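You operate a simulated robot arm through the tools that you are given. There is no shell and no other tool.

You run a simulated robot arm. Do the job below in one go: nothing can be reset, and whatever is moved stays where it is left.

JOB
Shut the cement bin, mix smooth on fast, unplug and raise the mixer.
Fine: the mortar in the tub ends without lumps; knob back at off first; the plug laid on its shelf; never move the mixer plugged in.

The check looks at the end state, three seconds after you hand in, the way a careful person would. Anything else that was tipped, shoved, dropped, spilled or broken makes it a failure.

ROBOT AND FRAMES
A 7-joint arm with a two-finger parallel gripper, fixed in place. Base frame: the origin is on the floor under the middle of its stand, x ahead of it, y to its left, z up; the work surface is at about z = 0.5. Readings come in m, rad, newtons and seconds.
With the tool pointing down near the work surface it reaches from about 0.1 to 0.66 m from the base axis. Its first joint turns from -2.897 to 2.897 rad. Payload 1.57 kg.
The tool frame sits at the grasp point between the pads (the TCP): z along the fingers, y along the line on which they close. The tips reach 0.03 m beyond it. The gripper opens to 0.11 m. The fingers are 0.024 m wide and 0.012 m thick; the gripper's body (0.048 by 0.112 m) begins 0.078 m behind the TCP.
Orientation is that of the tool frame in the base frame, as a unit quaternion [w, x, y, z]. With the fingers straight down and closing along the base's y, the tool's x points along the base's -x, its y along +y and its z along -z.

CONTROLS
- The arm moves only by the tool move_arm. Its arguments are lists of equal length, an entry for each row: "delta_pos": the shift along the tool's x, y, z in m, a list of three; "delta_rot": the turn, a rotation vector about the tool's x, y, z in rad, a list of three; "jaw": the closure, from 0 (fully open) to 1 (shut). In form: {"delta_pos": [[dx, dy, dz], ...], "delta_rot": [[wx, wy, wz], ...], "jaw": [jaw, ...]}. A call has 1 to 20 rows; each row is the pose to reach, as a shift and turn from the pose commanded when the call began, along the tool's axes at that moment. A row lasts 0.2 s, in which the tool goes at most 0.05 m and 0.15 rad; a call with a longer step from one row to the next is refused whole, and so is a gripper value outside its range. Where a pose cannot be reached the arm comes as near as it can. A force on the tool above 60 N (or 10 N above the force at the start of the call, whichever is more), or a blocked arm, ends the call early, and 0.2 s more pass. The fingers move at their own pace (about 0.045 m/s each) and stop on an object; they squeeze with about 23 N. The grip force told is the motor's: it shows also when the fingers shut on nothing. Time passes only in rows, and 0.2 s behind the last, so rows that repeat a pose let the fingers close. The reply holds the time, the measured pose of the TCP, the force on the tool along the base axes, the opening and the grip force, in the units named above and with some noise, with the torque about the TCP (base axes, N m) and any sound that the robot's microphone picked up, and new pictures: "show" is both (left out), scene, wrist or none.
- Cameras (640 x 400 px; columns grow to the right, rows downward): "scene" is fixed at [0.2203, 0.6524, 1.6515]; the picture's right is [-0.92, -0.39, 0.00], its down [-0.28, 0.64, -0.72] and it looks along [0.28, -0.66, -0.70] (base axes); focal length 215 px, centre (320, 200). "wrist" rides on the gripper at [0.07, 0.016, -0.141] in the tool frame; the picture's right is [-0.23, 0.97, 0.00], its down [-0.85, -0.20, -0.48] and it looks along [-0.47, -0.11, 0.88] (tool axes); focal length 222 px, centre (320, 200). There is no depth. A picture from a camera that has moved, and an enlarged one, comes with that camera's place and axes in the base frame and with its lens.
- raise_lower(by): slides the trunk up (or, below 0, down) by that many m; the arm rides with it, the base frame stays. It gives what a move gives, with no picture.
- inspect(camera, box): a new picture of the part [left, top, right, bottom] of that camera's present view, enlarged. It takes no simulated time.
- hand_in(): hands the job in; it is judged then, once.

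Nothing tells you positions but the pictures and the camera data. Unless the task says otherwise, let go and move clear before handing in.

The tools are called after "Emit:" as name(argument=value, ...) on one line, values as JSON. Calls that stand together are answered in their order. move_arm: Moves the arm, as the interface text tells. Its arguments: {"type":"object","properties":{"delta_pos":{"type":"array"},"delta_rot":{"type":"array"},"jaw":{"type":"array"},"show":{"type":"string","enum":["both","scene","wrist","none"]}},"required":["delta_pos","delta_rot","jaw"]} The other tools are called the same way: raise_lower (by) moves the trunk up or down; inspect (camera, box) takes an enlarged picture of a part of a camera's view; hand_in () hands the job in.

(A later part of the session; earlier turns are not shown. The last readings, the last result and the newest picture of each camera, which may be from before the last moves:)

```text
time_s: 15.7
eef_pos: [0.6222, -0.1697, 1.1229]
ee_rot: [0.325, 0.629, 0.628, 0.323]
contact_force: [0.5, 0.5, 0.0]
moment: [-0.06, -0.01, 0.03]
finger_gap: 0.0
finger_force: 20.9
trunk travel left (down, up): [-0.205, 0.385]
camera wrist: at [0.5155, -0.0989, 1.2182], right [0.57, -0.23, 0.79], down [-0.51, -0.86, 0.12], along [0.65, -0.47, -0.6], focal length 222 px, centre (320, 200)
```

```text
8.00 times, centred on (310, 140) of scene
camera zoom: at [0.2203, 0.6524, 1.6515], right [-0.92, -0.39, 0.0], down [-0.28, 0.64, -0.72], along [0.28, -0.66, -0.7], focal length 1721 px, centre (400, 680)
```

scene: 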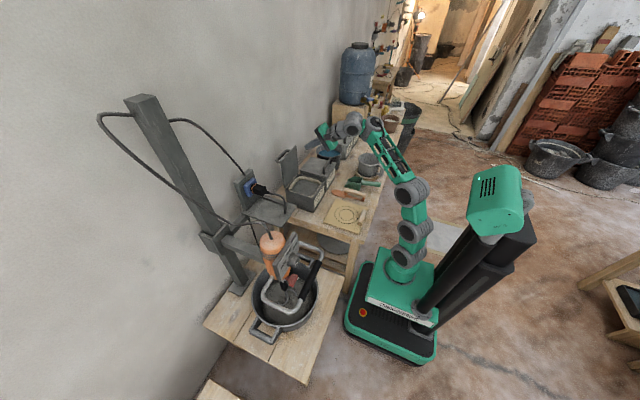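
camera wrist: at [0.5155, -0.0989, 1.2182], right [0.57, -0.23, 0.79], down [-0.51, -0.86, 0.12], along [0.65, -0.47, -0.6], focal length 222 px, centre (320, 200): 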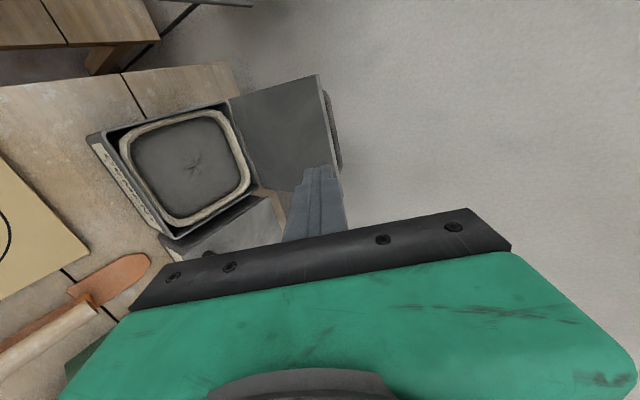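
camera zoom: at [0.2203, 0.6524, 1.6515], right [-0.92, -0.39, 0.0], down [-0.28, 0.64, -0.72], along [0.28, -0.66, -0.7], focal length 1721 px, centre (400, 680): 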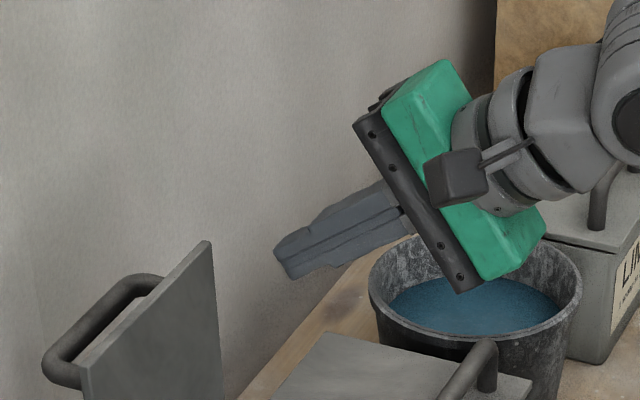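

The lid is practically vertical: hinge near (0.755, 0.865), top at z = 1.047, handle bar centre near (0.792, -0.171, 1.027). I'll open the jaws to about 8 cm and come forward, so the upper finger passes over the lid's edge and the lower one stays in front of it.

Emit:
move_arm(delta_pos=[[0, 0, 0], [0, 0, 0], [0, 0, 0], [0, 0, 0], [0, 0, 0], [0, 0.002, 0.025], [0, 0.002, 0.05], [0, 0.002, 0.075], [0, 0.002, 0.1], [0, 0.002, 0.115]], delta_rot=[[0, 0, 0], [0, 0, 0], [0, 0, 0], [0, 0, 0], [0, 0, 0], [0, 0, 0], [0, 0, 0], [0, 0, 0], [0, 0, 0], [0, 0, 0]], jaw=[0.27, 0.27, 0.27, 0.27, 0.27, 0.27, 0.27, 0.27, 0.27, 0.27])

Emit:
inspect(camera="scene", box=[265, 120, 345, 170])

Emit:
inspect(camera="wrist", box=[220, 60, 420, 240])

```text
time_s: 17.9
eef_pos: [0.7186, -0.1687, 1.0606]
ee_rot: [0.324, 0.629, 0.629, 0.323]
contact_force: [0.2, 0.2, 0.0]
moment: [-0.01, 0.03, -0.03]
finger_gap: 0.0804
finger_force: 0.0
trunk travel left (down, up): [-0.205, 0.385]
camera wrist: at [0.6122, -0.0986, 1.1537], right [0.56, -0.23, 0.79], down [-0.51, -0.86, 0.12], along [0.65, -0.47, -0.6], focal length 222 px, centre (320, 200)
```

scene: 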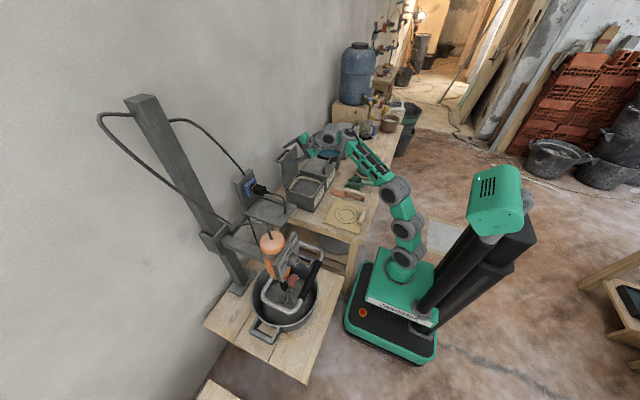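
wrist: 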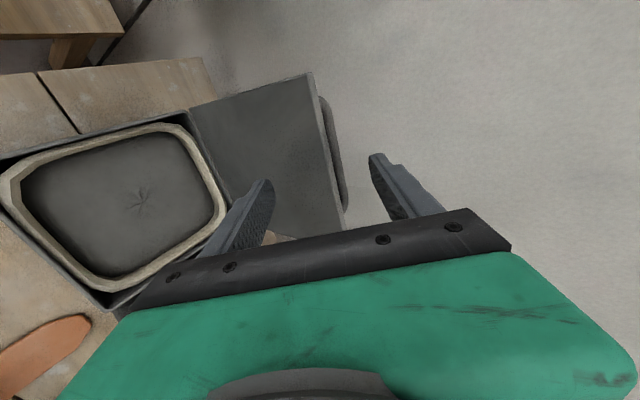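

```text
8.00 times, centred on (305, 145) of scene
camera zoom: at [0.2203, 0.6524, 1.6515], right [-0.92, -0.39, 0.0], down [-0.28, 0.64, -0.72], along [0.28, -0.66, -0.7], focal length 1721 px, centre (440, 640)
```

zoom: 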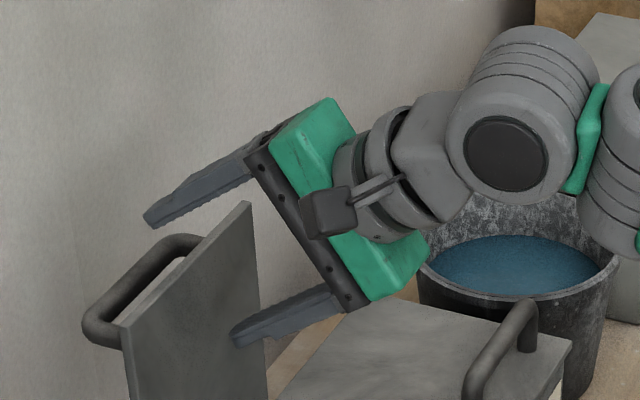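

```text
2.22 times, centred on (320, 150) of wrist
camera zoom: at [0.6122, -0.0986, 1.1537], right [0.56, -0.23, 0.79], down [-0.51, -0.86, 0.12], along [0.65, -0.47, -0.6], focal length 494 px, centre (320, 311)
```

zoom: 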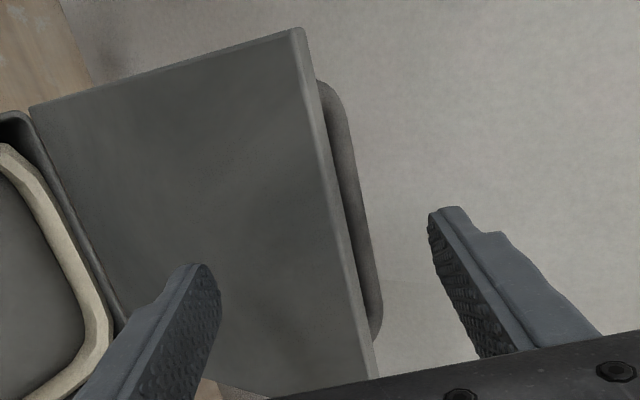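

The fingers straddle the lid as planned (projection matches within a few millimetres). Now I'll lower so the upper fingertip drops behind the lid's top edge, short of the handle bar.

Emit:
move_arm(delta_pos=[[0, -0.0085, 0.0097], [0, -0.017, 0.0194], [0, -0.0254, 0.0291]], delta_rot=[[0, 0, 0], [0, 0, 0], [0, 0, 0]], jaw=[0.27, 0.27, 0.27], show="none")

Emit:
inspect(camera="scene", box=[265, 130, 329, 170])

Emit:
inspect(camera="wrist", box=[220, 60, 420, 240])

```text
time_s: 18.7
eef_pos: [0.7277, -0.1679, 1.0212]
ee_rot: [0.324, 0.628, 0.629, 0.324]
contact_force: [0.5, 0.0, -0.4]
moment: [0.01, -0.01, 0.01]
finger_gap: 0.0804
finger_force: 0.1
trunk travel left (down, up): [-0.205, 0.385]
```

```text
10.00 times, centred on (297, 150) of scene
camera zoom: at [0.2203, 0.6524, 1.6515], right [-0.92, -0.39, 0.0], down [-0.28, 0.64, -0.72], along [0.28, -0.66, -0.7], focal length 2151 px, centre (550, 700)
```

zoom: 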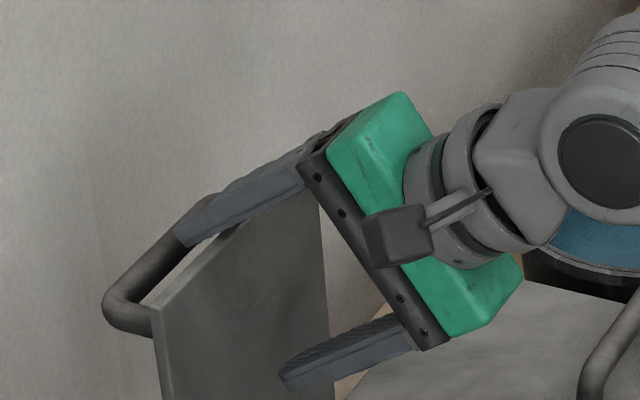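

```text
2.22 times, centred on (320, 150) of wrist
camera zoom: at [0.6204, -0.0987, 1.116], right [0.56, -0.23, 0.79], down [-0.51, -0.85, 0.12], along [0.65, -0.47, -0.6], focal length 494 px, centre (320, 311)
```

zoom: 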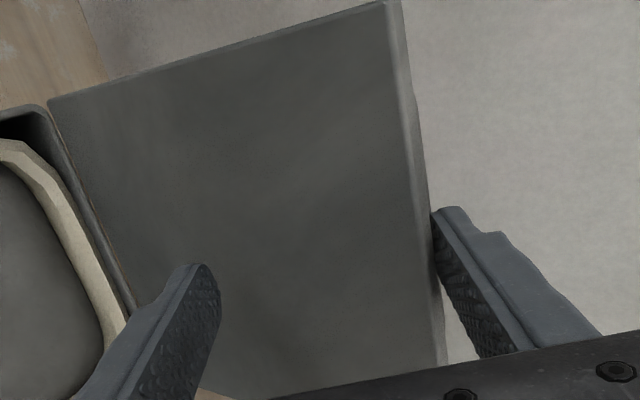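

The upper finger is behind the lid's edge with no contact force. I'll pull the lid forward along an arc about its hinge, easing the tool's pitch so that the lower finger can catch it.

Emit:
move_arm(delta_pos=[[0, -0.0042, -0.0068], [0, -0.0084, -0.0136], [0, -0.013, -0.0196], [0, -0.0177, -0.0256], [0, -0.0293, -0.0365], [0, -0.0409, -0.0473]], delta_rot=[[-0.0184, 0, 0], [-0.0367, 0, 0], [-0.0585, 0, 0], [-0.0803, 0, 0], [-0.124, 0, 0], [-0.1676, 0, 0]], jaw=[0.27, 0.27, 0.27, 0.27, 0.27, 0.27])

Emit:
inspect(camera="scene", box=[265, 130, 345, 200])

```text
time_s: 20.1
eef_pos: [0.6619, -0.1686, 1.0148]
ee_rot: [0.375, 0.6, 0.599, 0.375]
contact_force: [0.1, 0.4, 0.3]
moment: [-0.01, 0.03, -0.04]
finger_gap: 0.0807
finger_force: 0.4
trunk travel left (down, up): [-0.205, 0.385]
camera wrist: at [0.5418, -0.0987, 1.0908], right [0.42, -0.23, 0.88], down [-0.52, -0.85, 0.03], along [0.74, -0.47, -0.48], focal length 222 px, centre (320, 200)
```

scene: 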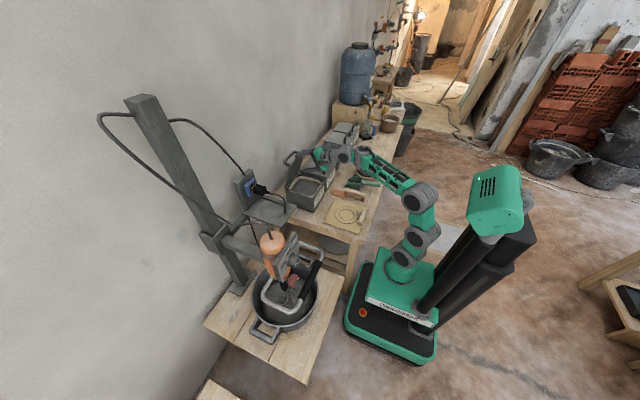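
wrist: 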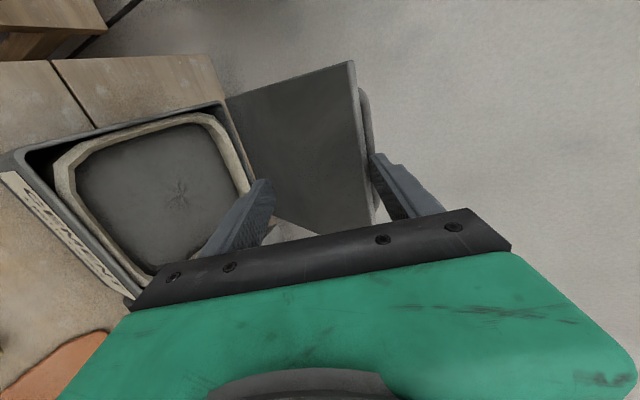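

```text
5.71 times, centred on (305, 165) of scene
camera zoom: at [0.2203, 0.6524, 1.6515], right [-0.92, -0.39, 0.0], down [-0.28, 0.64, -0.72], along [0.28, -0.66, -0.7], focal length 1229 px, centre (406, 400)
```

zoom: 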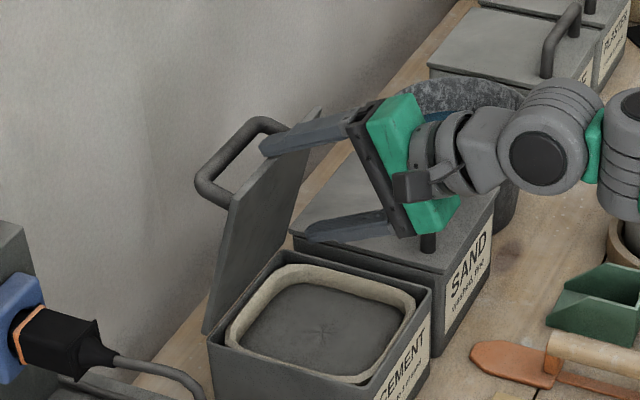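

The lid follows the upper finger and stays where it's put, so its hinge has some friction. I'll continue the arc down.

Emit:
move_arm(delta_pos=[[0, -0.0117, -0.0094], [0, -0.0233, -0.0187], [0, -0.0386, -0.0269], [0, -0.0538, -0.035], [0, -0.0712, -0.0395], [0, -0.0886, -0.0439]], delta_rot=[[-0.0428, 0, 0], [-0.0855, 0, 0], [-0.1248, 0, 0], [-0.1641, 0, 0], [-0.2034, 0, 0], [-0.2426, 0, 0]], jaw=[0.27, 0.27, 0.27, 0.27, 0.27, 0.27])

Emit:
inspect(camera="scene", box=[265, 130, 345, 200])

```text
time_s: 21.5
eef_pos: [0.5846, -0.1674, 0.9552]
ee_rot: [0.445, 0.55, 0.55, 0.445]
contact_force: [0.9, 0.0, 1.3]
moment: [0.0, 0.0, 0.01]
finger_gap: 0.0805
finger_force: 0.2
trunk travel left (down, up): [-0.205, 0.385]
camera wrist: at [0.4487, -0.0979, 0.9991], right [0.2, -0.23, 0.95], down [-0.51, -0.86, -0.1], along [0.84, -0.47, -0.29], focal length 222 px, centre (320, 200)
```

scene: 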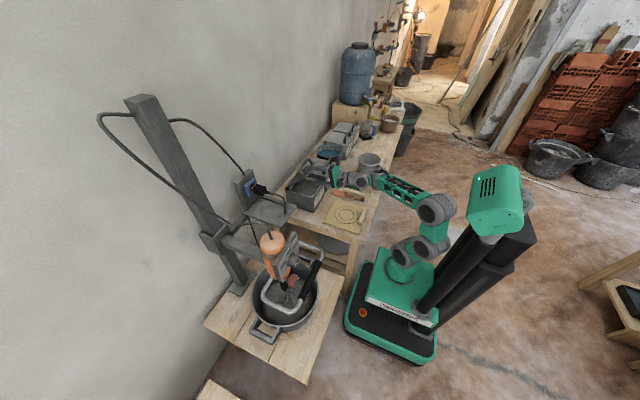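
wrist: 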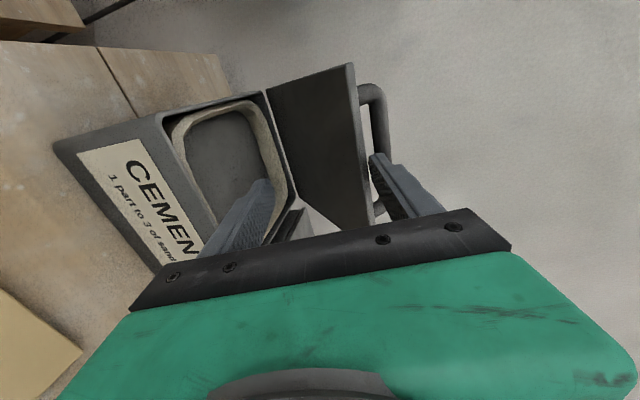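

```text
5.71 times, centred on (305, 165) of scene
camera zoom: at [0.2203, 0.6524, 1.6515], right [-0.92, -0.39, 0.0], down [-0.28, 0.64, -0.72], along [0.28, -0.66, -0.7], focal length 1229 px, centre (406, 400)
```

zoom: 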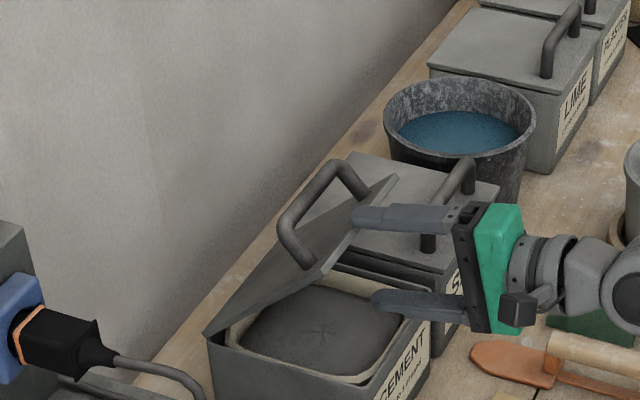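

The lid is about half shut and holds its place. I'll pull the fingers out, close them, and then press the lid down from above on its handle bar.

Emit:
move_arm(delta_pos=[[0, 0, -0.03], [0, 0, -0.06], [0, 0, -0.09], [0, 0.035, -0.098], [0, 0.07, -0.105], [0, 0.1039, -0.1124], [0, 0.1039, -0.1124]], delta_rot=[[0, 0, 0], [0, 0, 0], [0, 0, 0], [0, 0, 0], [0, 0, 0], [0, 0, 0], [0, 0, 0]], jaw=[0.27, 0.27, 0.27, 1, 1, 1, 1])

Emit:
inspect(camera="scene", box=[265, 130, 345, 200])

```text
time_s: 23.1
eef_pos: [0.4959, -0.1677, 1.0794]
ee_rot: [0.445, 0.55, 0.55, 0.445]
contact_force: [0.0, 0.1, 0.5]
moment: [-0.04, -0.02, 0.02]
finger_gap: 0.0
finger_force: 3.8
trunk travel left (down, up): [-0.205, 0.385]
camera wrist: at [0.3611, -0.0983, 1.1241], right [0.2, -0.23, 0.95], down [-0.51, -0.86, -0.1], along [0.84, -0.47, -0.29], focal length 222 px, centre (320, 200)
```

scene: 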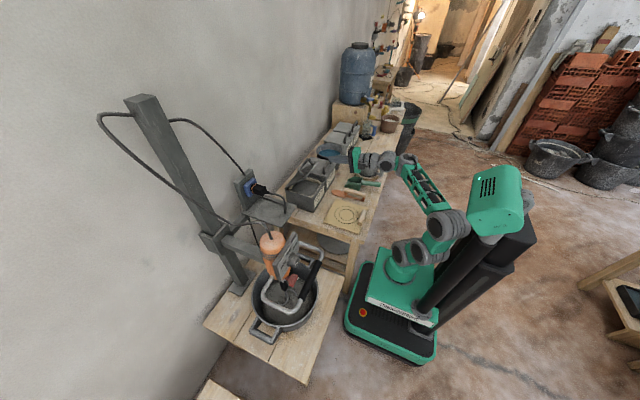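
wrist: 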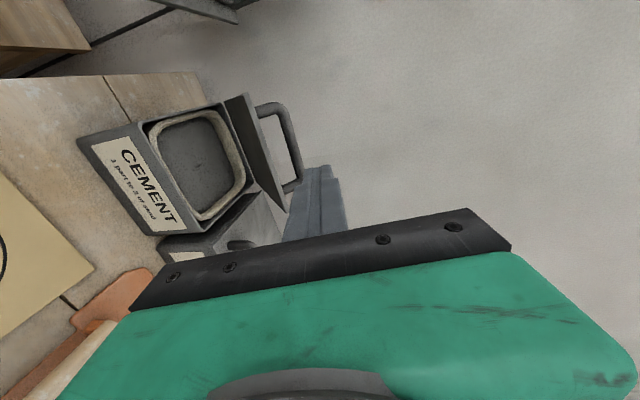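

```text
5.71 times, centred on (305, 165) of scene
camera zoom: at [0.2203, 0.6524, 1.6515], right [-0.92, -0.39, 0.0], down [-0.28, 0.64, -0.72], along [0.28, -0.66, -0.7], focal length 1229 px, centre (406, 400)
```

zoom: 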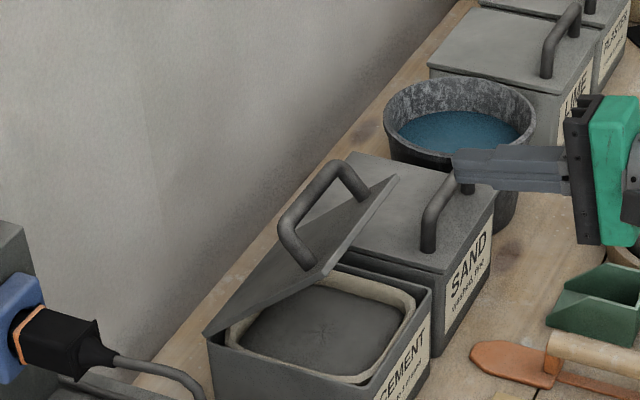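

The handle bar is at about (0.665, -0.17, 1.007). I'll come over it and press it down along its arc.

Emit:
move_arm(delta_pos=[[0, 0.0132, 0.0473], [0, 0.0227, 0.0913], [0, 0.0321, 0.1353], [0, 0.033, 0.173], [0, 0.0037, 0.1793], [0, -0.0158, 0.1835], [0, -0.0326, 0.1697], [0, -0.0494, 0.1559], [0, -0.0688, 0.1467], [0, -0.0891, 0.1378], [0, -0.1031, 0.1347], [0, -0.118, 0.1317], [0, -0.1284, 0.1309]], delta_rot=[[0.05, 0, 0], [0.1, 0, 0], [0.14, 0, 0], [0.14, 0, 0], [0.14, 0, 0], [0.14, 0, 0], [0.14, 0, 0], [0.14, 0, 0], [0.14, 0, 0], [0.14, 0, 0], [0.14, 0, 0], [0.14, 0, 0], [0.14, 0, 0]], jaw=[1, 1, 1, 1, 1, 1, 1, 1, 1, 1, 1, 1, 1])

Emit:
inspect(camera="scene", box=[265, 130, 345, 200])

```text
time_s: 25.9
eef_pos: [0.5985, -0.1691, 0.9289]
ee_rot: [0.408, 0.578, 0.579, 0.406]
contact_force: [7.9, -1.4, 7.7]
moment: [0.11, -0.14, -0.06]
finger_gap: 0.0
finger_force: 21.3
trunk travel left (down, up): [-0.205, 0.385]
camera wrist: at [0.4706, -0.0986, 0.9915], right [0.33, -0.22, 0.92], down [-0.52, -0.86, -0.02], along [0.79, -0.47, -0.4], focal length 222 px, centre (320, 200)
```

scene: 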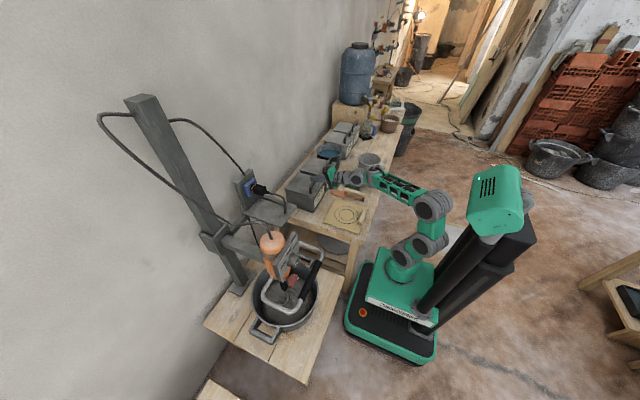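
wrist: 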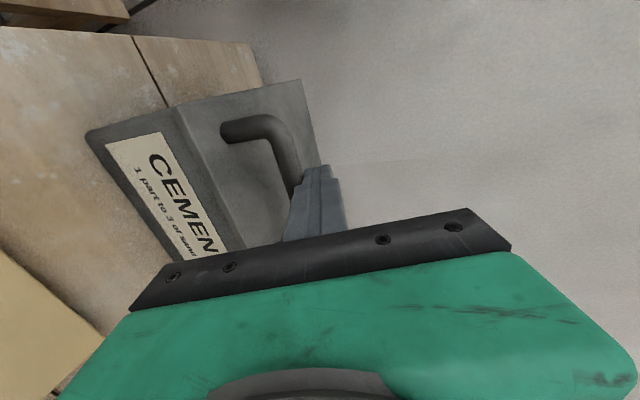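

```text
5.71 times, centred on (305, 165) of scene
camera zoom: at [0.2203, 0.6524, 1.6515], right [-0.92, -0.39, 0.0], down [-0.28, 0.64, -0.72], along [0.28, -0.66, -0.7], focal length 1229 px, centre (406, 400)
```

zoom: 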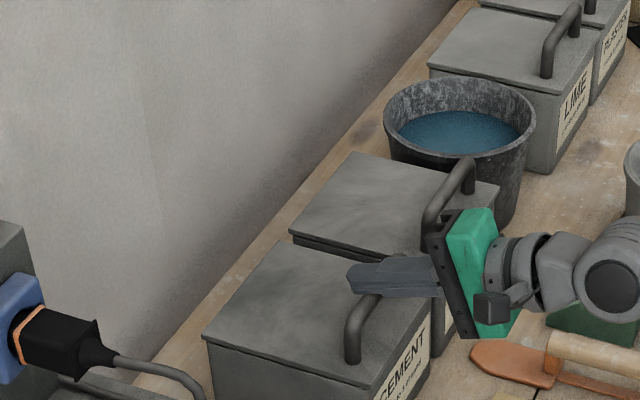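

The lid looks shut with about 8 N on the finger. I'll zoom in to check for a gap along the rim.

Emit:
inspect(camera="scene", box=[268, 165, 318, 205])

Emit:
inspect(camera="wrist", box=[80, 70, 330, 260])

```text
10.00 times, centred on (293, 185) of scene
camera zoom: at [0.2203, 0.6524, 1.6515], right [-0.92, -0.39, 0.0], down [-0.28, 0.64, -0.72], along [0.28, -0.66, -0.7], focal length 2151 px, centre (590, 350)
```

zoom: 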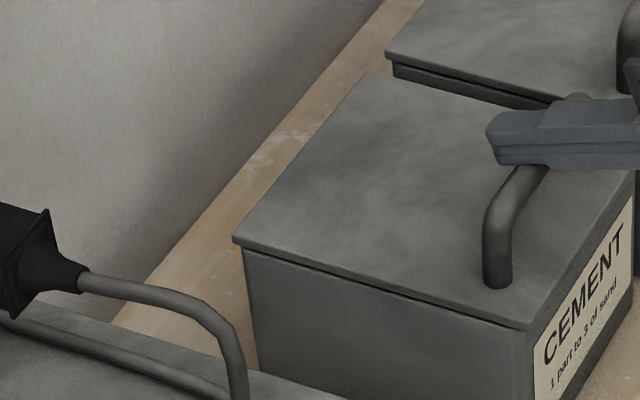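

```text
2.11 times, centred on (205, 165) of wrist
camera zoom: at [0.4706, -0.0986, 0.9915], right [0.33, -0.22, 0.92], down [-0.52, -0.86, -0.02], along [0.79, -0.47, -0.4], focal length 468 px, centre (562, 274)
```

zoom: 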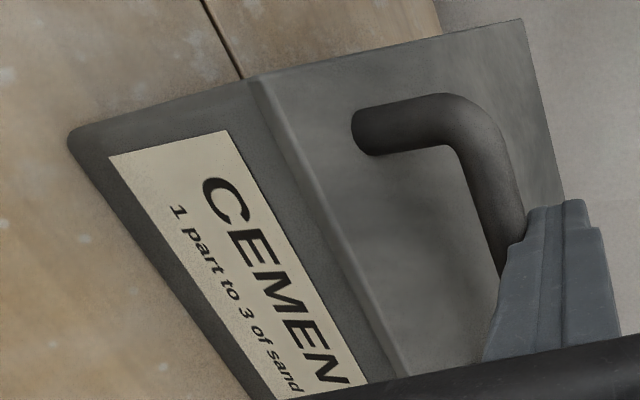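

The lid sits flush. I'll lift off and back away, then recheck that it stays shut.

Emit:
move_arm(delta_pos=[[0, 0.0377, -0.0136], [0, 0.0686, -0.046], [0, 0.0833, -0.0938], [0, 0.0886, -0.1383], [0, 0.0905, -0.178]], delta_rot=[[0, 0, 0], [0, 0, 0], [0, 0, 0], [0, 0, 0], [0, 0, 0]], jaw=[1, 1, 1, 1, 1])

Emit:
inspect(camera="scene", box=[268, 165, 318, 205])

```text
time_s: 27.1
eef_pos: [0.4613, -0.1691, 1.0721]
ee_rot: [0.405, 0.58, 0.579, 0.405]
contact_force: [-0.2, -0.6, -0.7]
moment: [0.0, 0.0, -0.01]
finger_gap: 0.0001
finger_force: 21.6
trunk travel left (down, up): [-0.205, 0.385]
camera wrist: at [0.3334, -0.0988, 1.1361], right [0.33, -0.23, 0.91], down [-0.52, -0.86, -0.02], along [0.79, -0.47, -0.4], focal length 222 px, centre (320, 200)
```

scene: 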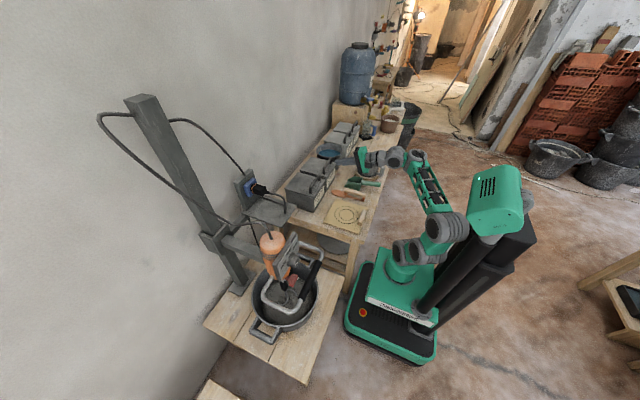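
wrist: 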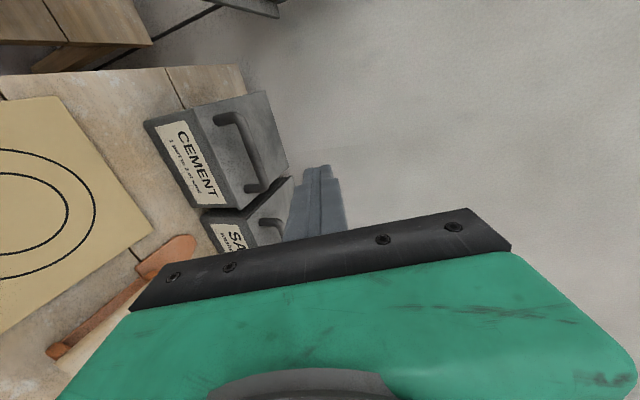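

```text
10.00 times, centred on (293, 185) of scene
camera zoom: at [0.2203, 0.6524, 1.6515], right [-0.92, -0.39, 0.0], down [-0.28, 0.64, -0.72], along [0.28, -0.66, -0.7], focal length 2151 px, centre (590, 350)
```

zoom: 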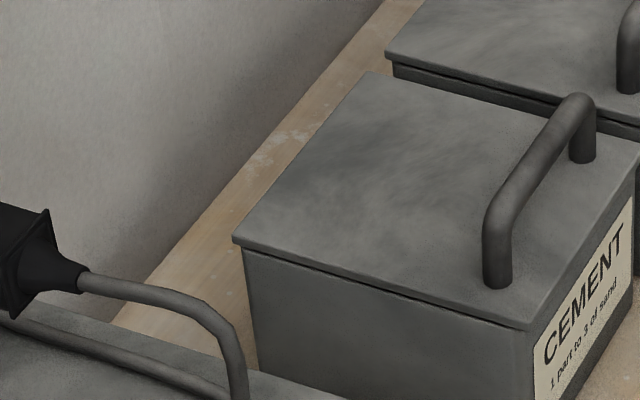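

The cement bin is shut and its handle matches the other closed bins. Next is the knob: I'll spin the wrist another quarter turn so the camera rides on top, moving toward the middle in free air.

Emit:
move_arm(delta_pos=[[0.02, 0.0013, -0.0043], [0.04, 0.0027, -0.0087], [0.06, 0.004, -0.013], [0.08, 0.0053, -0.0174], [0.1, 0.0066, -0.0217], [0.12, 0.008, -0.0261], [0.14, 0.0093, -0.0304], [0.16, 0.0106, -0.0348], [0.18, 0.0119, -0.0391], [0.2, 0.0133, -0.0435], [0.22, 0.0146, -0.0478]], delta_rot=[[0, 0, 0.1428], [0, 0, 0.2856], [0, 0, 0.4284], [0, 0, 0.5712], [0, 0, 0.714], [0, 0, 0.8568], [0, 0, 0.9996], [0, 0, 1.1424], [0, 0, 1.2852], [0, 0, 1.428], [0, 0, 1.5708]], jaw=[1, 1, 1, 1, 1, 1, 1, 1, 1, 1, 1])

```text
time_s: 28.3
eef_pos: [0.4762, -0.1082, 1.017]
ee_rot: [0.167, 0.797, 0.315, 0.488]
contact_force: [-0.3, 0.1, 0.0]
moment: [0.01, -0.01, -0.01]
finger_gap: 0.0
finger_force: 21.2
trunk travel left (down, up): [-0.205, 0.385]
stopped in row 6: the arm was blocked; the commanded pose is now the measured one
camera wrist: at [0.3788, -0.079, 1.1385], right [0.25, -0.88, 0.41], down [-0.77, -0.44, -0.47], along [0.59, -0.19, -0.79], focal length 222 px, centre (320, 200)
```

scene: 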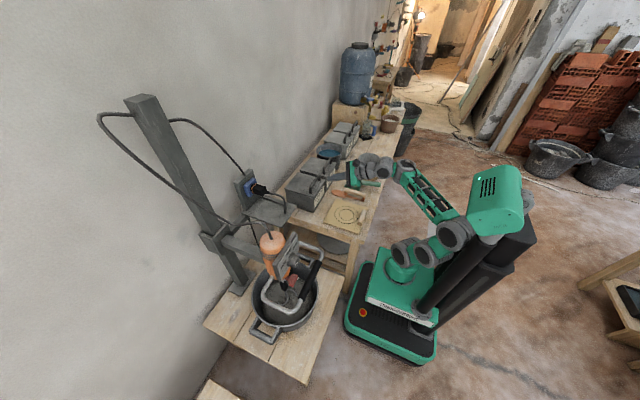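
wrist: 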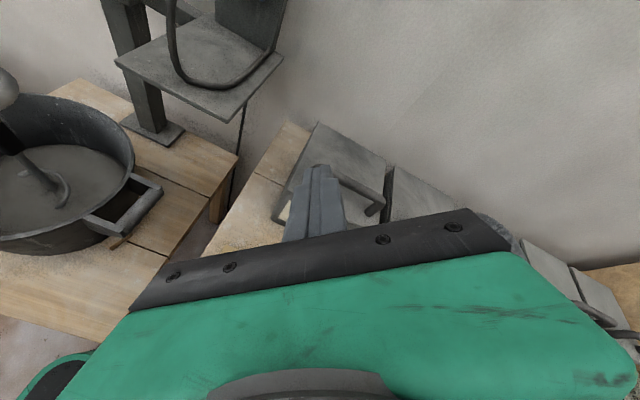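

The elbow folded back toward the mast again because the shoulder is high relative to the wrist. I'll raise the hand with the arm first, then lower the trunk, so that the arm works stretched upward instead of folded.

Emit:
move_arm(delta_pos=[[0.0302, 0.0182, -0.0113], [0.0604, 0.0364, -0.0227], [0.0905, 0.0547, -0.034], [0.1207, 0.0729, -0.0454], [0.1509, 0.0911, -0.0567]], delta_rot=[[0, 0, 0], [0, 0, 0], [0, 0, 0], [0, 0, 0], [0, 0, 0]], jaw=[1, 1, 1, 1, 1], show="scene")

```text
time_s: 29.5
eef_pos: [0.5061, -0.0795, 1.1975]
ee_rot: [0.168, 0.797, 0.313, 0.488]
contact_force: [-0.1, -0.4, 0.6]
moment: [0.0, -0.02, -0.02]
finger_gap: 0.0
finger_force: 21.0
trunk travel left (down, up): [-0.205, 0.385]
```

scene: 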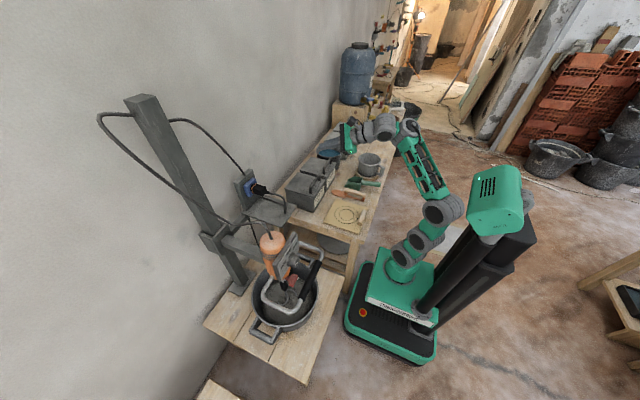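

That stretched the arm nicely. I'll finish the spin so the camera is on top and the jaws close sideways, tilting to about 15 degrees below horizontal.

Emit:
move_arm(delta_pos=[[0.0096, -0.0092, 0.0026], [0.0193, -0.0183, 0.0052], [0.0289, -0.0275, 0.0079], [0.0385, -0.0367, 0.0105], [0.0482, -0.0458, 0.0131], [0.0578, -0.055, 0.0157]], delta_rot=[[-0.0202, 0.0335, 0.12], [-0.0405, 0.0669, 0.2401], [-0.0607, 0.1004, 0.3601], [-0.0809, 0.1338, 0.4801], [-0.1012, 0.1673, 0.6002], [-0.1214, 0.2007, 0.7202]], jaw=[1, 1, 1, 1, 1, 1])

```text
time_s: 30.9
eef_pos: [0.5136, 0.0244, 1.2048]
ee_rot: [0.01, 0.794, -0.003, 0.608]
contact_force: [0.3, -0.3, 0.1]
moment: [0.02, 0.04, 0.03]
finger_gap: 0.0002
finger_force: 21.3
out of reach, approached as far as the arm can: row 4, 5, 6
trunk travel left (down, up): [-0.205, 0.385]
camera wrist: at [0.3947, 0.0113, 1.3082], right [-0.08, -0.98, -0.21], down [-0.68, 0.2, -0.7], along [0.73, 0.09, -0.68], focal length 222 px, centre (320, 200)
```

scene: 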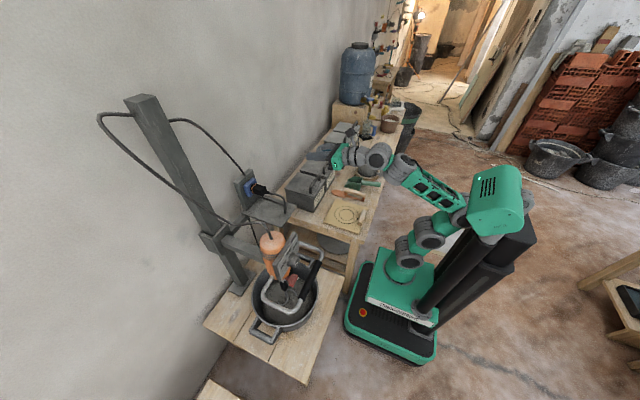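
wrist: 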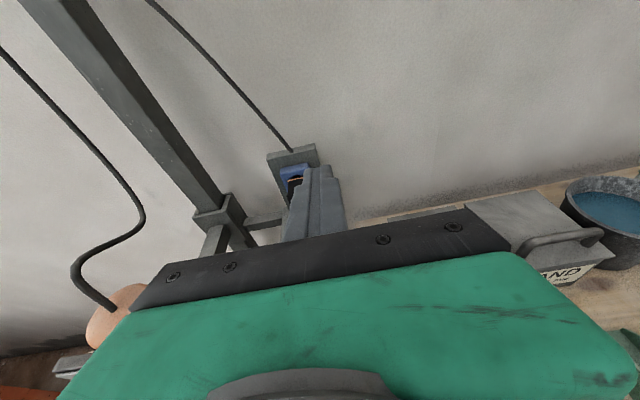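

The camera now rides on top and the tool points forward. I'll carry it over to the left, level it, and stop in front of and above the knob.

Emit:
move_arm(delta_pos=[[-0.0091, -0.0307, -0.014], [-0.0181, -0.0614, -0.028], [-0.0272, -0.092, -0.042], [-0.0363, -0.1227, -0.056], [-0.0454, -0.1534, -0.07], [-0.0544, -0.1841, -0.084], [-0.0635, -0.2148, -0.098], [-0.0726, -0.2454, -0.112], [-0.0816, -0.2761, -0.126], [-0.0907, -0.3068, -0.14]], delta_rot=[[0, 0.026, 0], [0, 0.052, 0], [0, 0.078, 0], [0, 0.104, 0], [0, 0.13, 0], [0, 0.156, 0], [0, 0.182, 0], [0, 0.208, 0], [0, 0.234, 0], [0, 0.26, 0]], jaw=[1, 1, 1, 1, 1, 1, 1, 1, 1, 1])

```text
time_s: 33.1
eef_pos: [0.4135, 0.3247, 1.1368]
ee_rot: [0.017, 0.707, 0.021, 0.707]
contact_force: [0.0, 0.2, 0.4]
moment: [-0.04, 0.09, -0.05]
finger_gap: 0.0001
finger_force: 20.9
out of reach, approached as far as the arm can: row 7, 8, 9, 10
trunk travel left (down, up): [-0.205, 0.385]
camera wrist: at [0.2715, 0.3101, 1.2069], right [0.01, -0.98, -0.17], down [-0.48, 0.15, -0.86], along [0.88, 0.09, -0.47], focal length 222 px, centre (320, 200)
```

scene: 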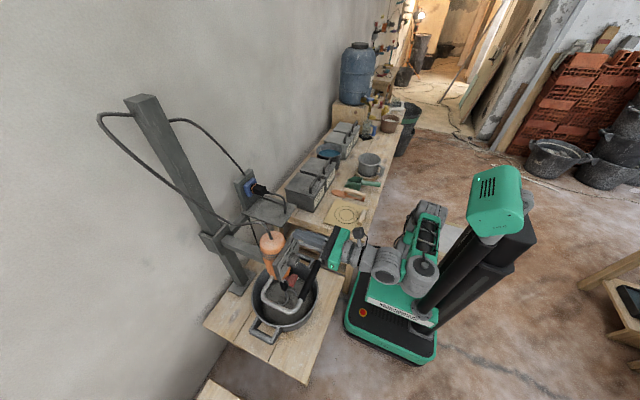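
wrist: 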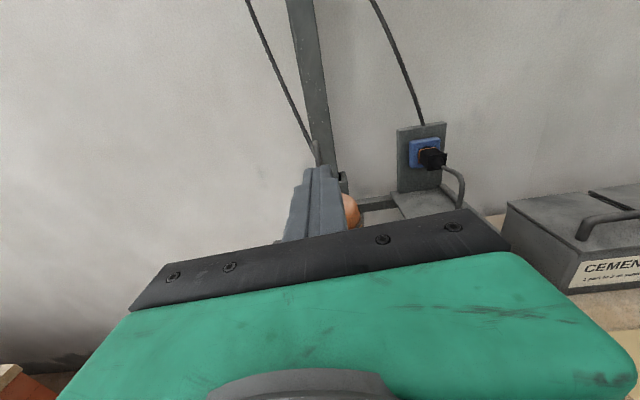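

The tool is level and pointing at the mixer, just above the knob. To get room to pull back I'll raise the hand with the arm and then drop the trunk.

Emit:
move_arm(delta_pos=[[0.04, -0.002, -0.01], [0.08, -0.004, -0.02], [0.12, -0.006, -0.035], [0.14, -0.008, -0.045]], delta_rot=[[0, 0, 0.015], [0, 0, 0.03], [0, 0, 0.045], [0, 0, 0.054]], jaw=[1, 1, 1, 1], show="scene")

```text
time_s: 34.1
eef_pos: [0.4139, 0.3356, 1.2699]
ee_rot: [-0.005, 0.705, 0.008, 0.709]
contact_force: [-0.4, 0.6, 0.1]
moment: [0.02, 0.01, -0.04]
finger_gap: 0.0
finger_force: 20.8
out of reach, approached as far as the arm can: row 1, 2, 3, 4
trunk travel left (down, up): [-0.205, 0.385]
```

scene: 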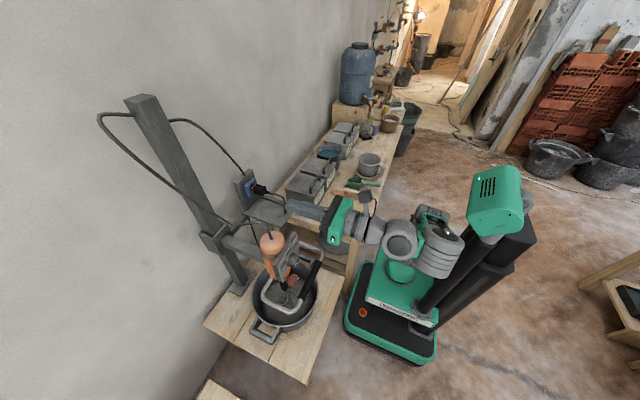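

The x position won't go below about 0.41 here. I'll look at the arm posture to see what is limiting it.

Emit:
inspect(camera="scene", box=[310, 170, 490, 310])

```text
2.86 times, centred on (400, 240) of scene
camera zoom: at [0.2203, 0.6524, 1.6515], right [-0.92, -0.39, 0.0], down [-0.28, 0.64, -0.72], along [0.28, -0.66, -0.7], focal length 615 px, centre (91, 86)
```

zoom: 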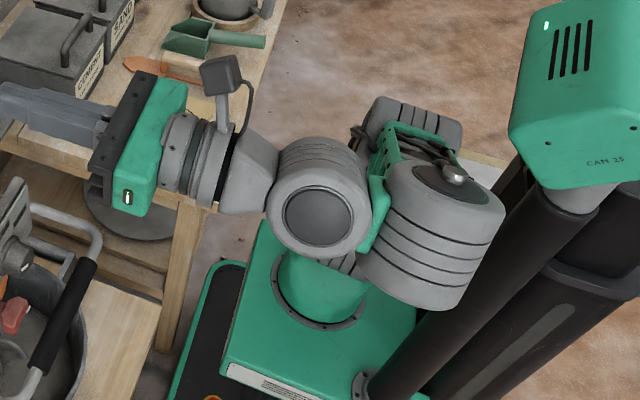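

The arm's wrist pitch is near its end stop here, but x = 0.43 is all that the knob needs: I can lower onto the knob with the fingers open on either side of it. I estimate the knob axis at y = 0.331, z = 0.978, with its face at x = 0.4435. First I'll test in free air that the wrist can make the 120-degree turn from OFF to FAST.

Emit:
move_arm(delta_pos=[[0, 0, 0], [0, 0, 0], [0, 0, 0], [0, 0, 0], [0, 0, 0], [0, 0, 0], [0, 0, 0], [0, 0, 0], [0, 0, 0], [0, 0, 0], [0, 0, 0], [0, 0, 0], [0, 0, 0], [0, 0, 0]], delta_rot=[[0, 0, 0.1496], [0, 0, 0.2992], [0, 0, 0.4488], [0, 0, 0.5984], [0, 0, 0.748], [0, 0, 0.8976], [0, 0, 1.0472], [0, 0, 1.1968], [0, 0, 1.3464], [0, 0, 1.496], [0, 0, 1.6456], [0, 0, 1.7952], [0, 0, 1.9448], [0, 0, 2.0944]], jaw=[1, 1, 1, 1, 1, 1, 1, 1, 1, 1, 1, 1, 1, 1], show="scene")

```text
time_s: 37.3
eef_pos: [0.3981, 0.2561, 1.3699]
ee_rot: [-0.429, 0.617, -0.321, 0.577]
contact_force: [-1.0, 0.2, 0.4]
moment: [0.01, 0.02, 0.0]
finger_gap: 0.0002
finger_force: 21.4
out of reach, approached as far as the arm can: row 3, 4, 5, 6, 7, 8, 9, 10, 11, 12, 13, 14
trunk travel left (down, up): [-0.205, 0.385]
stopped in row 14: the arm was blocked; the commanded pose is now the measured one
```

scene: 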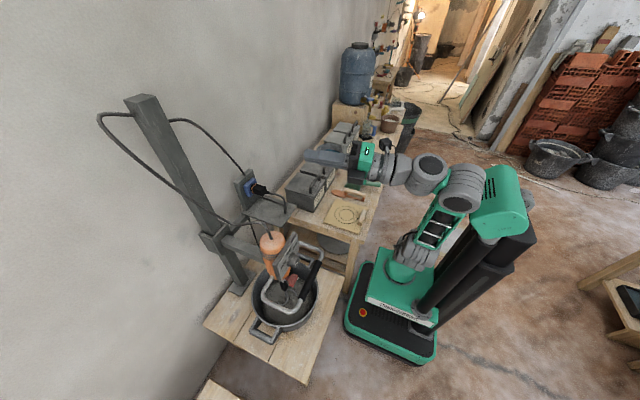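

The wrist roll hits its end just past camera-on-top, so the usable range lies the other way. I'll unwind toward camera-left and then camera-below, which should leave 120 degrees of clockwise turn available.

Emit:
move_arm(delta_pos=[[-0.0051, 0.0051, 0.0037], [-0.0101, 0.0102, 0.0073], [-0.0152, 0.0153, 0.011], [-0.0203, 0.0203, 0.0146], [-0.0254, 0.0254, 0.0183], [-0.0304, 0.0305, 0.022], [-0.0355, 0.0356, 0.0256], [-0.0406, 0.0407, 0.0293], [-0.0457, 0.0458, 0.0329], [-0.0507, 0.0509, 0.0366], [-0.0558, 0.056, 0.0403], [-0.0609, 0.061, 0.0439], [-0.066, 0.0661, 0.0476], [-0.071, 0.0712, 0.0512], [-0.0761, 0.0763, 0.0549]], delta_rot=[[-0.0132, -0.0023, -0.1443], [-0.0264, -0.0045, -0.2887], [-0.0395, -0.0068, -0.433], [-0.0527, -0.0091, -0.5774], [-0.0659, -0.0113, -0.7217], [-0.0791, -0.0136, -0.866], [-0.0923, -0.0159, -1.0104], [-0.1054, -0.0181, -1.1547], [-0.1186, -0.0204, -1.2991], [-0.1318, -0.0227, -1.4434], [-0.145, -0.0249, -1.5877], [-0.1582, -0.0272, -1.7321], [-0.1713, -0.0295, -1.8764], [-0.1845, -0.0317, -2.0208], [-0.1977, -0.034, -2.1651]], jaw=[1, 1, 1, 1, 1, 1, 1, 1, 1, 1, 1, 1, 1, 1, 1], show="scene")

```text
time_s: 40.5
eef_pos: [0.4648, 0.316, 1.2941]
ee_rot: [0.354, 0.613, 0.355, 0.611]
contact_force: [0.2, 0.1, 0.0]
moment: [0.0, -0.03, -0.02]
finger_gap: 0.0002
finger_force: 21.1
out of reach, approached as far as the arm can: row 1, 2, 3, 4, 5, 6, 7, 8, 9, 10, 11, 12, 13, 14, 15
trunk travel left (down, up): [-0.205, 0.385]
```

scene: 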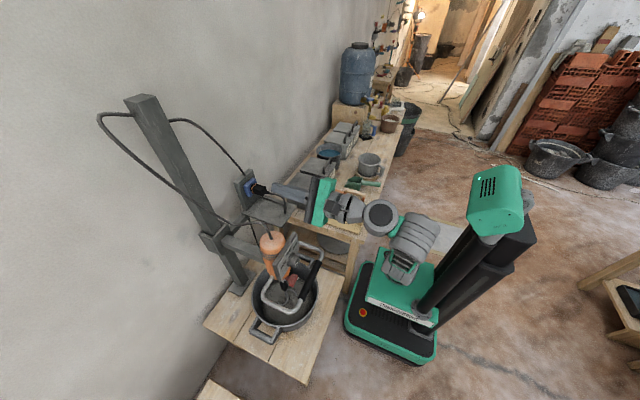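

I'm now level with the camera on the left. I'll look at the arm's posture closely before going on.

Emit:
inspect(camera="scene", box=[310, 170, 490, 310])

```text
2.86 times, centred on (400, 240) of scene
camera zoom: at [0.2203, 0.6524, 1.6515], right [-0.92, -0.39, 0.0], down [-0.28, 0.64, -0.72], along [0.28, -0.66, -0.7], focal length 615 px, centre (91, 86)
```

zoom: 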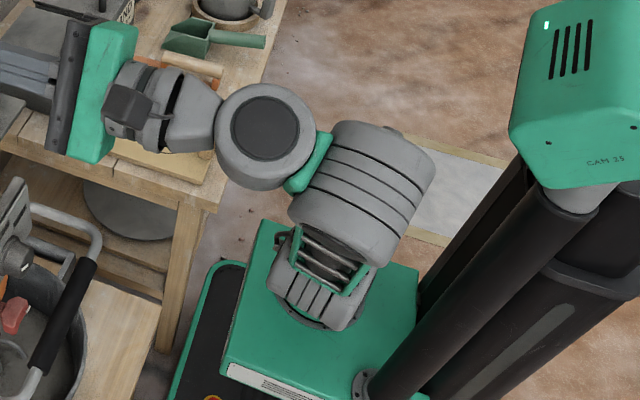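

To ease the wrist pitch I want the forearm steeper, which happens with the hand lower. I'll come down to just above the panel at x = 0.43.

Emit:
move_arm(delta_pos=[[-0.014, -0.032, -0.007], [-0.0281, -0.0641, -0.014], [-0.0421, -0.0961, -0.021], [-0.0562, -0.1282, -0.028], [-0.0702, -0.1602, -0.035], [-0.0702, -0.1602, -0.035]], delta_rot=[[0, 0, 0], [0, 0, 0], [0, 0, 0], [0, 0, 0], [0, 0, 0], [0, 0, 0]], jaw=[1, 1, 1, 1, 1, 1])

```text
time_s: 41.9
eef_pos: [0.4657, 0.4041, 1.2265]
ee_rot: [0.353, 0.613, 0.353, 0.612]
contact_force: [0.9, 0.4, 0.0]
moment: [-0.02, 0.01, 0.02]
finger_gap: 0.0
finger_force: 21.0
out of reach, approached as far as the arm can: row 1, 2, 3, 4, 5, 6
trunk travel left (down, up): [-0.205, 0.385]
camera wrist: at [0.3242, 0.4566, 1.2749], right [0.0, -0.68, 0.73], down [-0.48, -0.64, -0.6], along [0.88, -0.35, -0.33], focal length 222 px, centre (320, 200)
```

scene: 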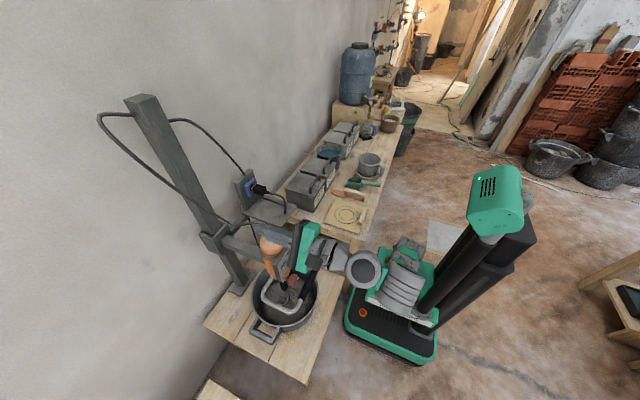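
wrist: 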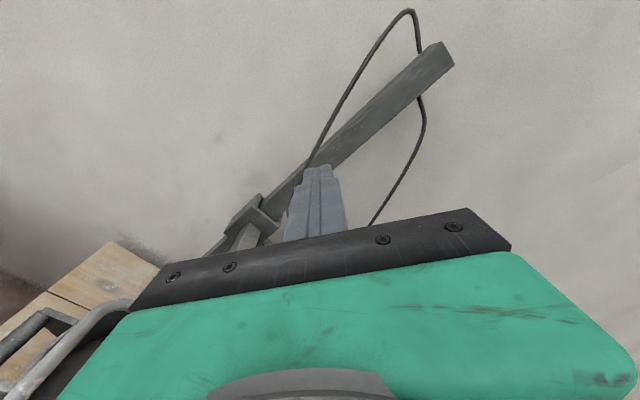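

The level pose is awkward here, so I'll change approach: grip the knob from above with the tool pointing down and swing it like a wrench in two 60-degree strokes, which suits this arm. First I'll back away from the mixer to the open middle.

Emit:
move_arm(delta_pos=[[-0.0296, 0.0287, -0.004], [-0.0593, 0.0573, -0.008], [-0.0889, 0.086, -0.012], [-0.1186, 0.1146, -0.016], [-0.1482, 0.1433, -0.02], [-0.1482, 0.1433, -0.02]], delta_rot=[[0, 0, 0], [0, 0, 0], [0, 0, 0], [0, 0, 0], [0, 0, 0], [0, 0, 0]], jaw=[1, 1, 1, 1, 1, 1], show="scene")

```text
time_s: 43.3
eef_pos: [0.4777, 0.2345, 1.3358]
ee_rot: [0.354, 0.612, 0.354, 0.612]
contact_force: [-0.6, -0.4, 0.2]
moment: [-0.06, 0.06, 0.04]
finger_gap: 0.0
finger_force: 21.1
out of reach, approached as far as the arm can: row 1, 2, 3, 4, 5, 6
trunk travel left (down, up): [-0.205, 0.385]
```

scene: 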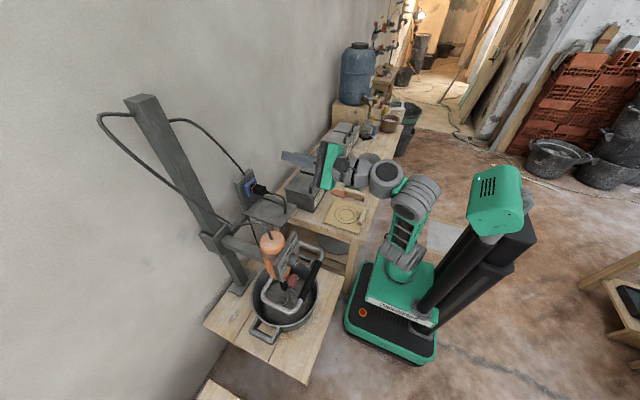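

Now I'll tilt down and unspin toward the pose that worked earlier (camera left, about 35 degrees down), over the open area.

Emit:
move_arm(delta_pos=[[-0.0224, 0.006, 0.012], [-0.0448, 0.012, 0.024], [-0.0673, 0.018, 0.036], [-0.0897, 0.0241, 0.048], [-0.1121, 0.0301, 0.06], [-0.1345, 0.0361, 0.072], [-0.1345, 0.0361, 0.072]], delta_rot=[[0.1011, -0.0271, -0.0845], [0.2022, -0.0542, -0.1689], [0.3034, -0.0813, -0.2534], [0.4045, -0.1084, -0.3378], [0.5056, -0.1355, -0.4223], [0.6067, -0.1626, -0.5067], [0.6067, -0.1626, -0.5067]], jaw=[1, 1, 1, 1, 1, 1, 1], show="scene")

```text
time_s: 44.9
eef_pos: [0.5134, 0.0918, 1.2033]
ee_rot: [0.324, 0.627, 0.631, 0.322]
contact_force: [0.6, 0.7, -1.4]
moment: [-0.08, -0.01, -0.07]
finger_gap: 0.0
finger_force: 21.5
out of reach, approached as far as the arm can: row 2, 3, 4, 5, 6, 7
trunk travel left (down, up): [-0.205, 0.385]
```

scene: 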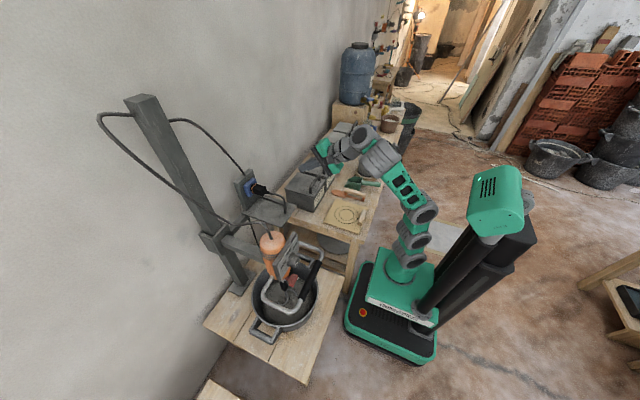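

I'm back in the familiar posture. Now I'll swing to the tool-down posture with the camera on the robot's side, to the right of the mixer.

Emit:
move_arm(delta_pos=[[0.0048, -0.0115, -0.0013], [0.0097, -0.023, -0.0026], [0.0145, -0.0345, -0.0039], [0.0193, -0.046, -0.0052], [0.0242, -0.0575, -0.0065], [0.029, -0.069, -0.0079], [0.0338, -0.0805, -0.0092], [0.0387, -0.092, -0.0105], [0.0435, -0.1035, -0.0118], [0.0483, -0.115, -0.0131], [0.0532, -0.1265, -0.0144], [0.058, -0.138, -0.0157]], delta_rot=[[0.0618, 0.0618, -0.1201], [0.1236, 0.1236, -0.2402], [0.1854, 0.1854, -0.3603], [0.2471, 0.2471, -0.4803], [0.3089, 0.3089, -0.6004], [0.3707, 0.3707, -0.7205], [0.4325, 0.4325, -0.8406], [0.4943, 0.4943, -0.9607], [0.5561, 0.5561, -1.0808], [0.6178, 0.6178, -1.2008], [0.6796, 0.6796, -1.3209], [0.7414, 0.7414, -1.441]], jaw=[1, 1, 1, 1, 1, 1, 1, 1, 1, 1, 1, 1])

```text
time_s: 47.5
eef_pos: [0.4375, 0.1544, 1.0503]
ee_rot: [0.0, -0.003, 1.0, 0.0]
contact_force: [-0.4, -0.1, 0.2]
moment: [0.02, -0.01, -0.01]
finger_gap: 0.0002
finger_force: 21.2
out of reach, approached as far as the arm can: row 1, 2, 3, 4, 10, 11, 12
trunk travel left (down, up): [-0.205, 0.385]
camera wrist: at [0.3664, 0.1699, 1.1911], right [0.22, 0.98, 0.0], down [0.86, -0.19, 0.48], along [0.47, -0.11, -0.88], focal length 222 px, centre (320, 200)
```

scene: 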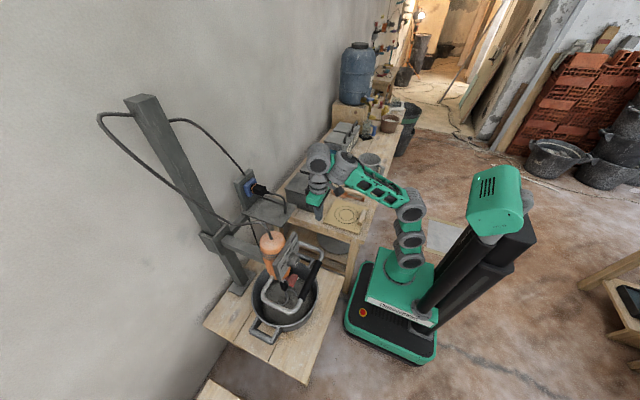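
wrist: 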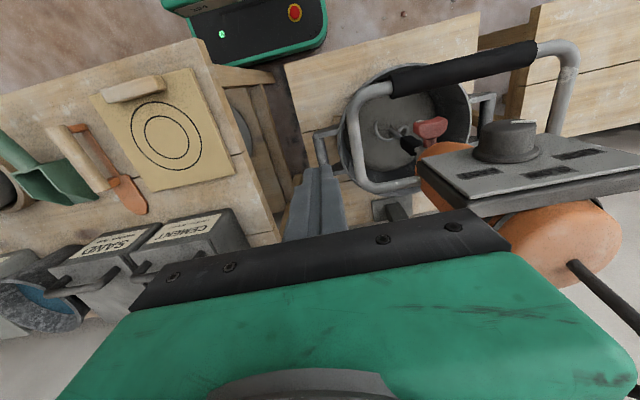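

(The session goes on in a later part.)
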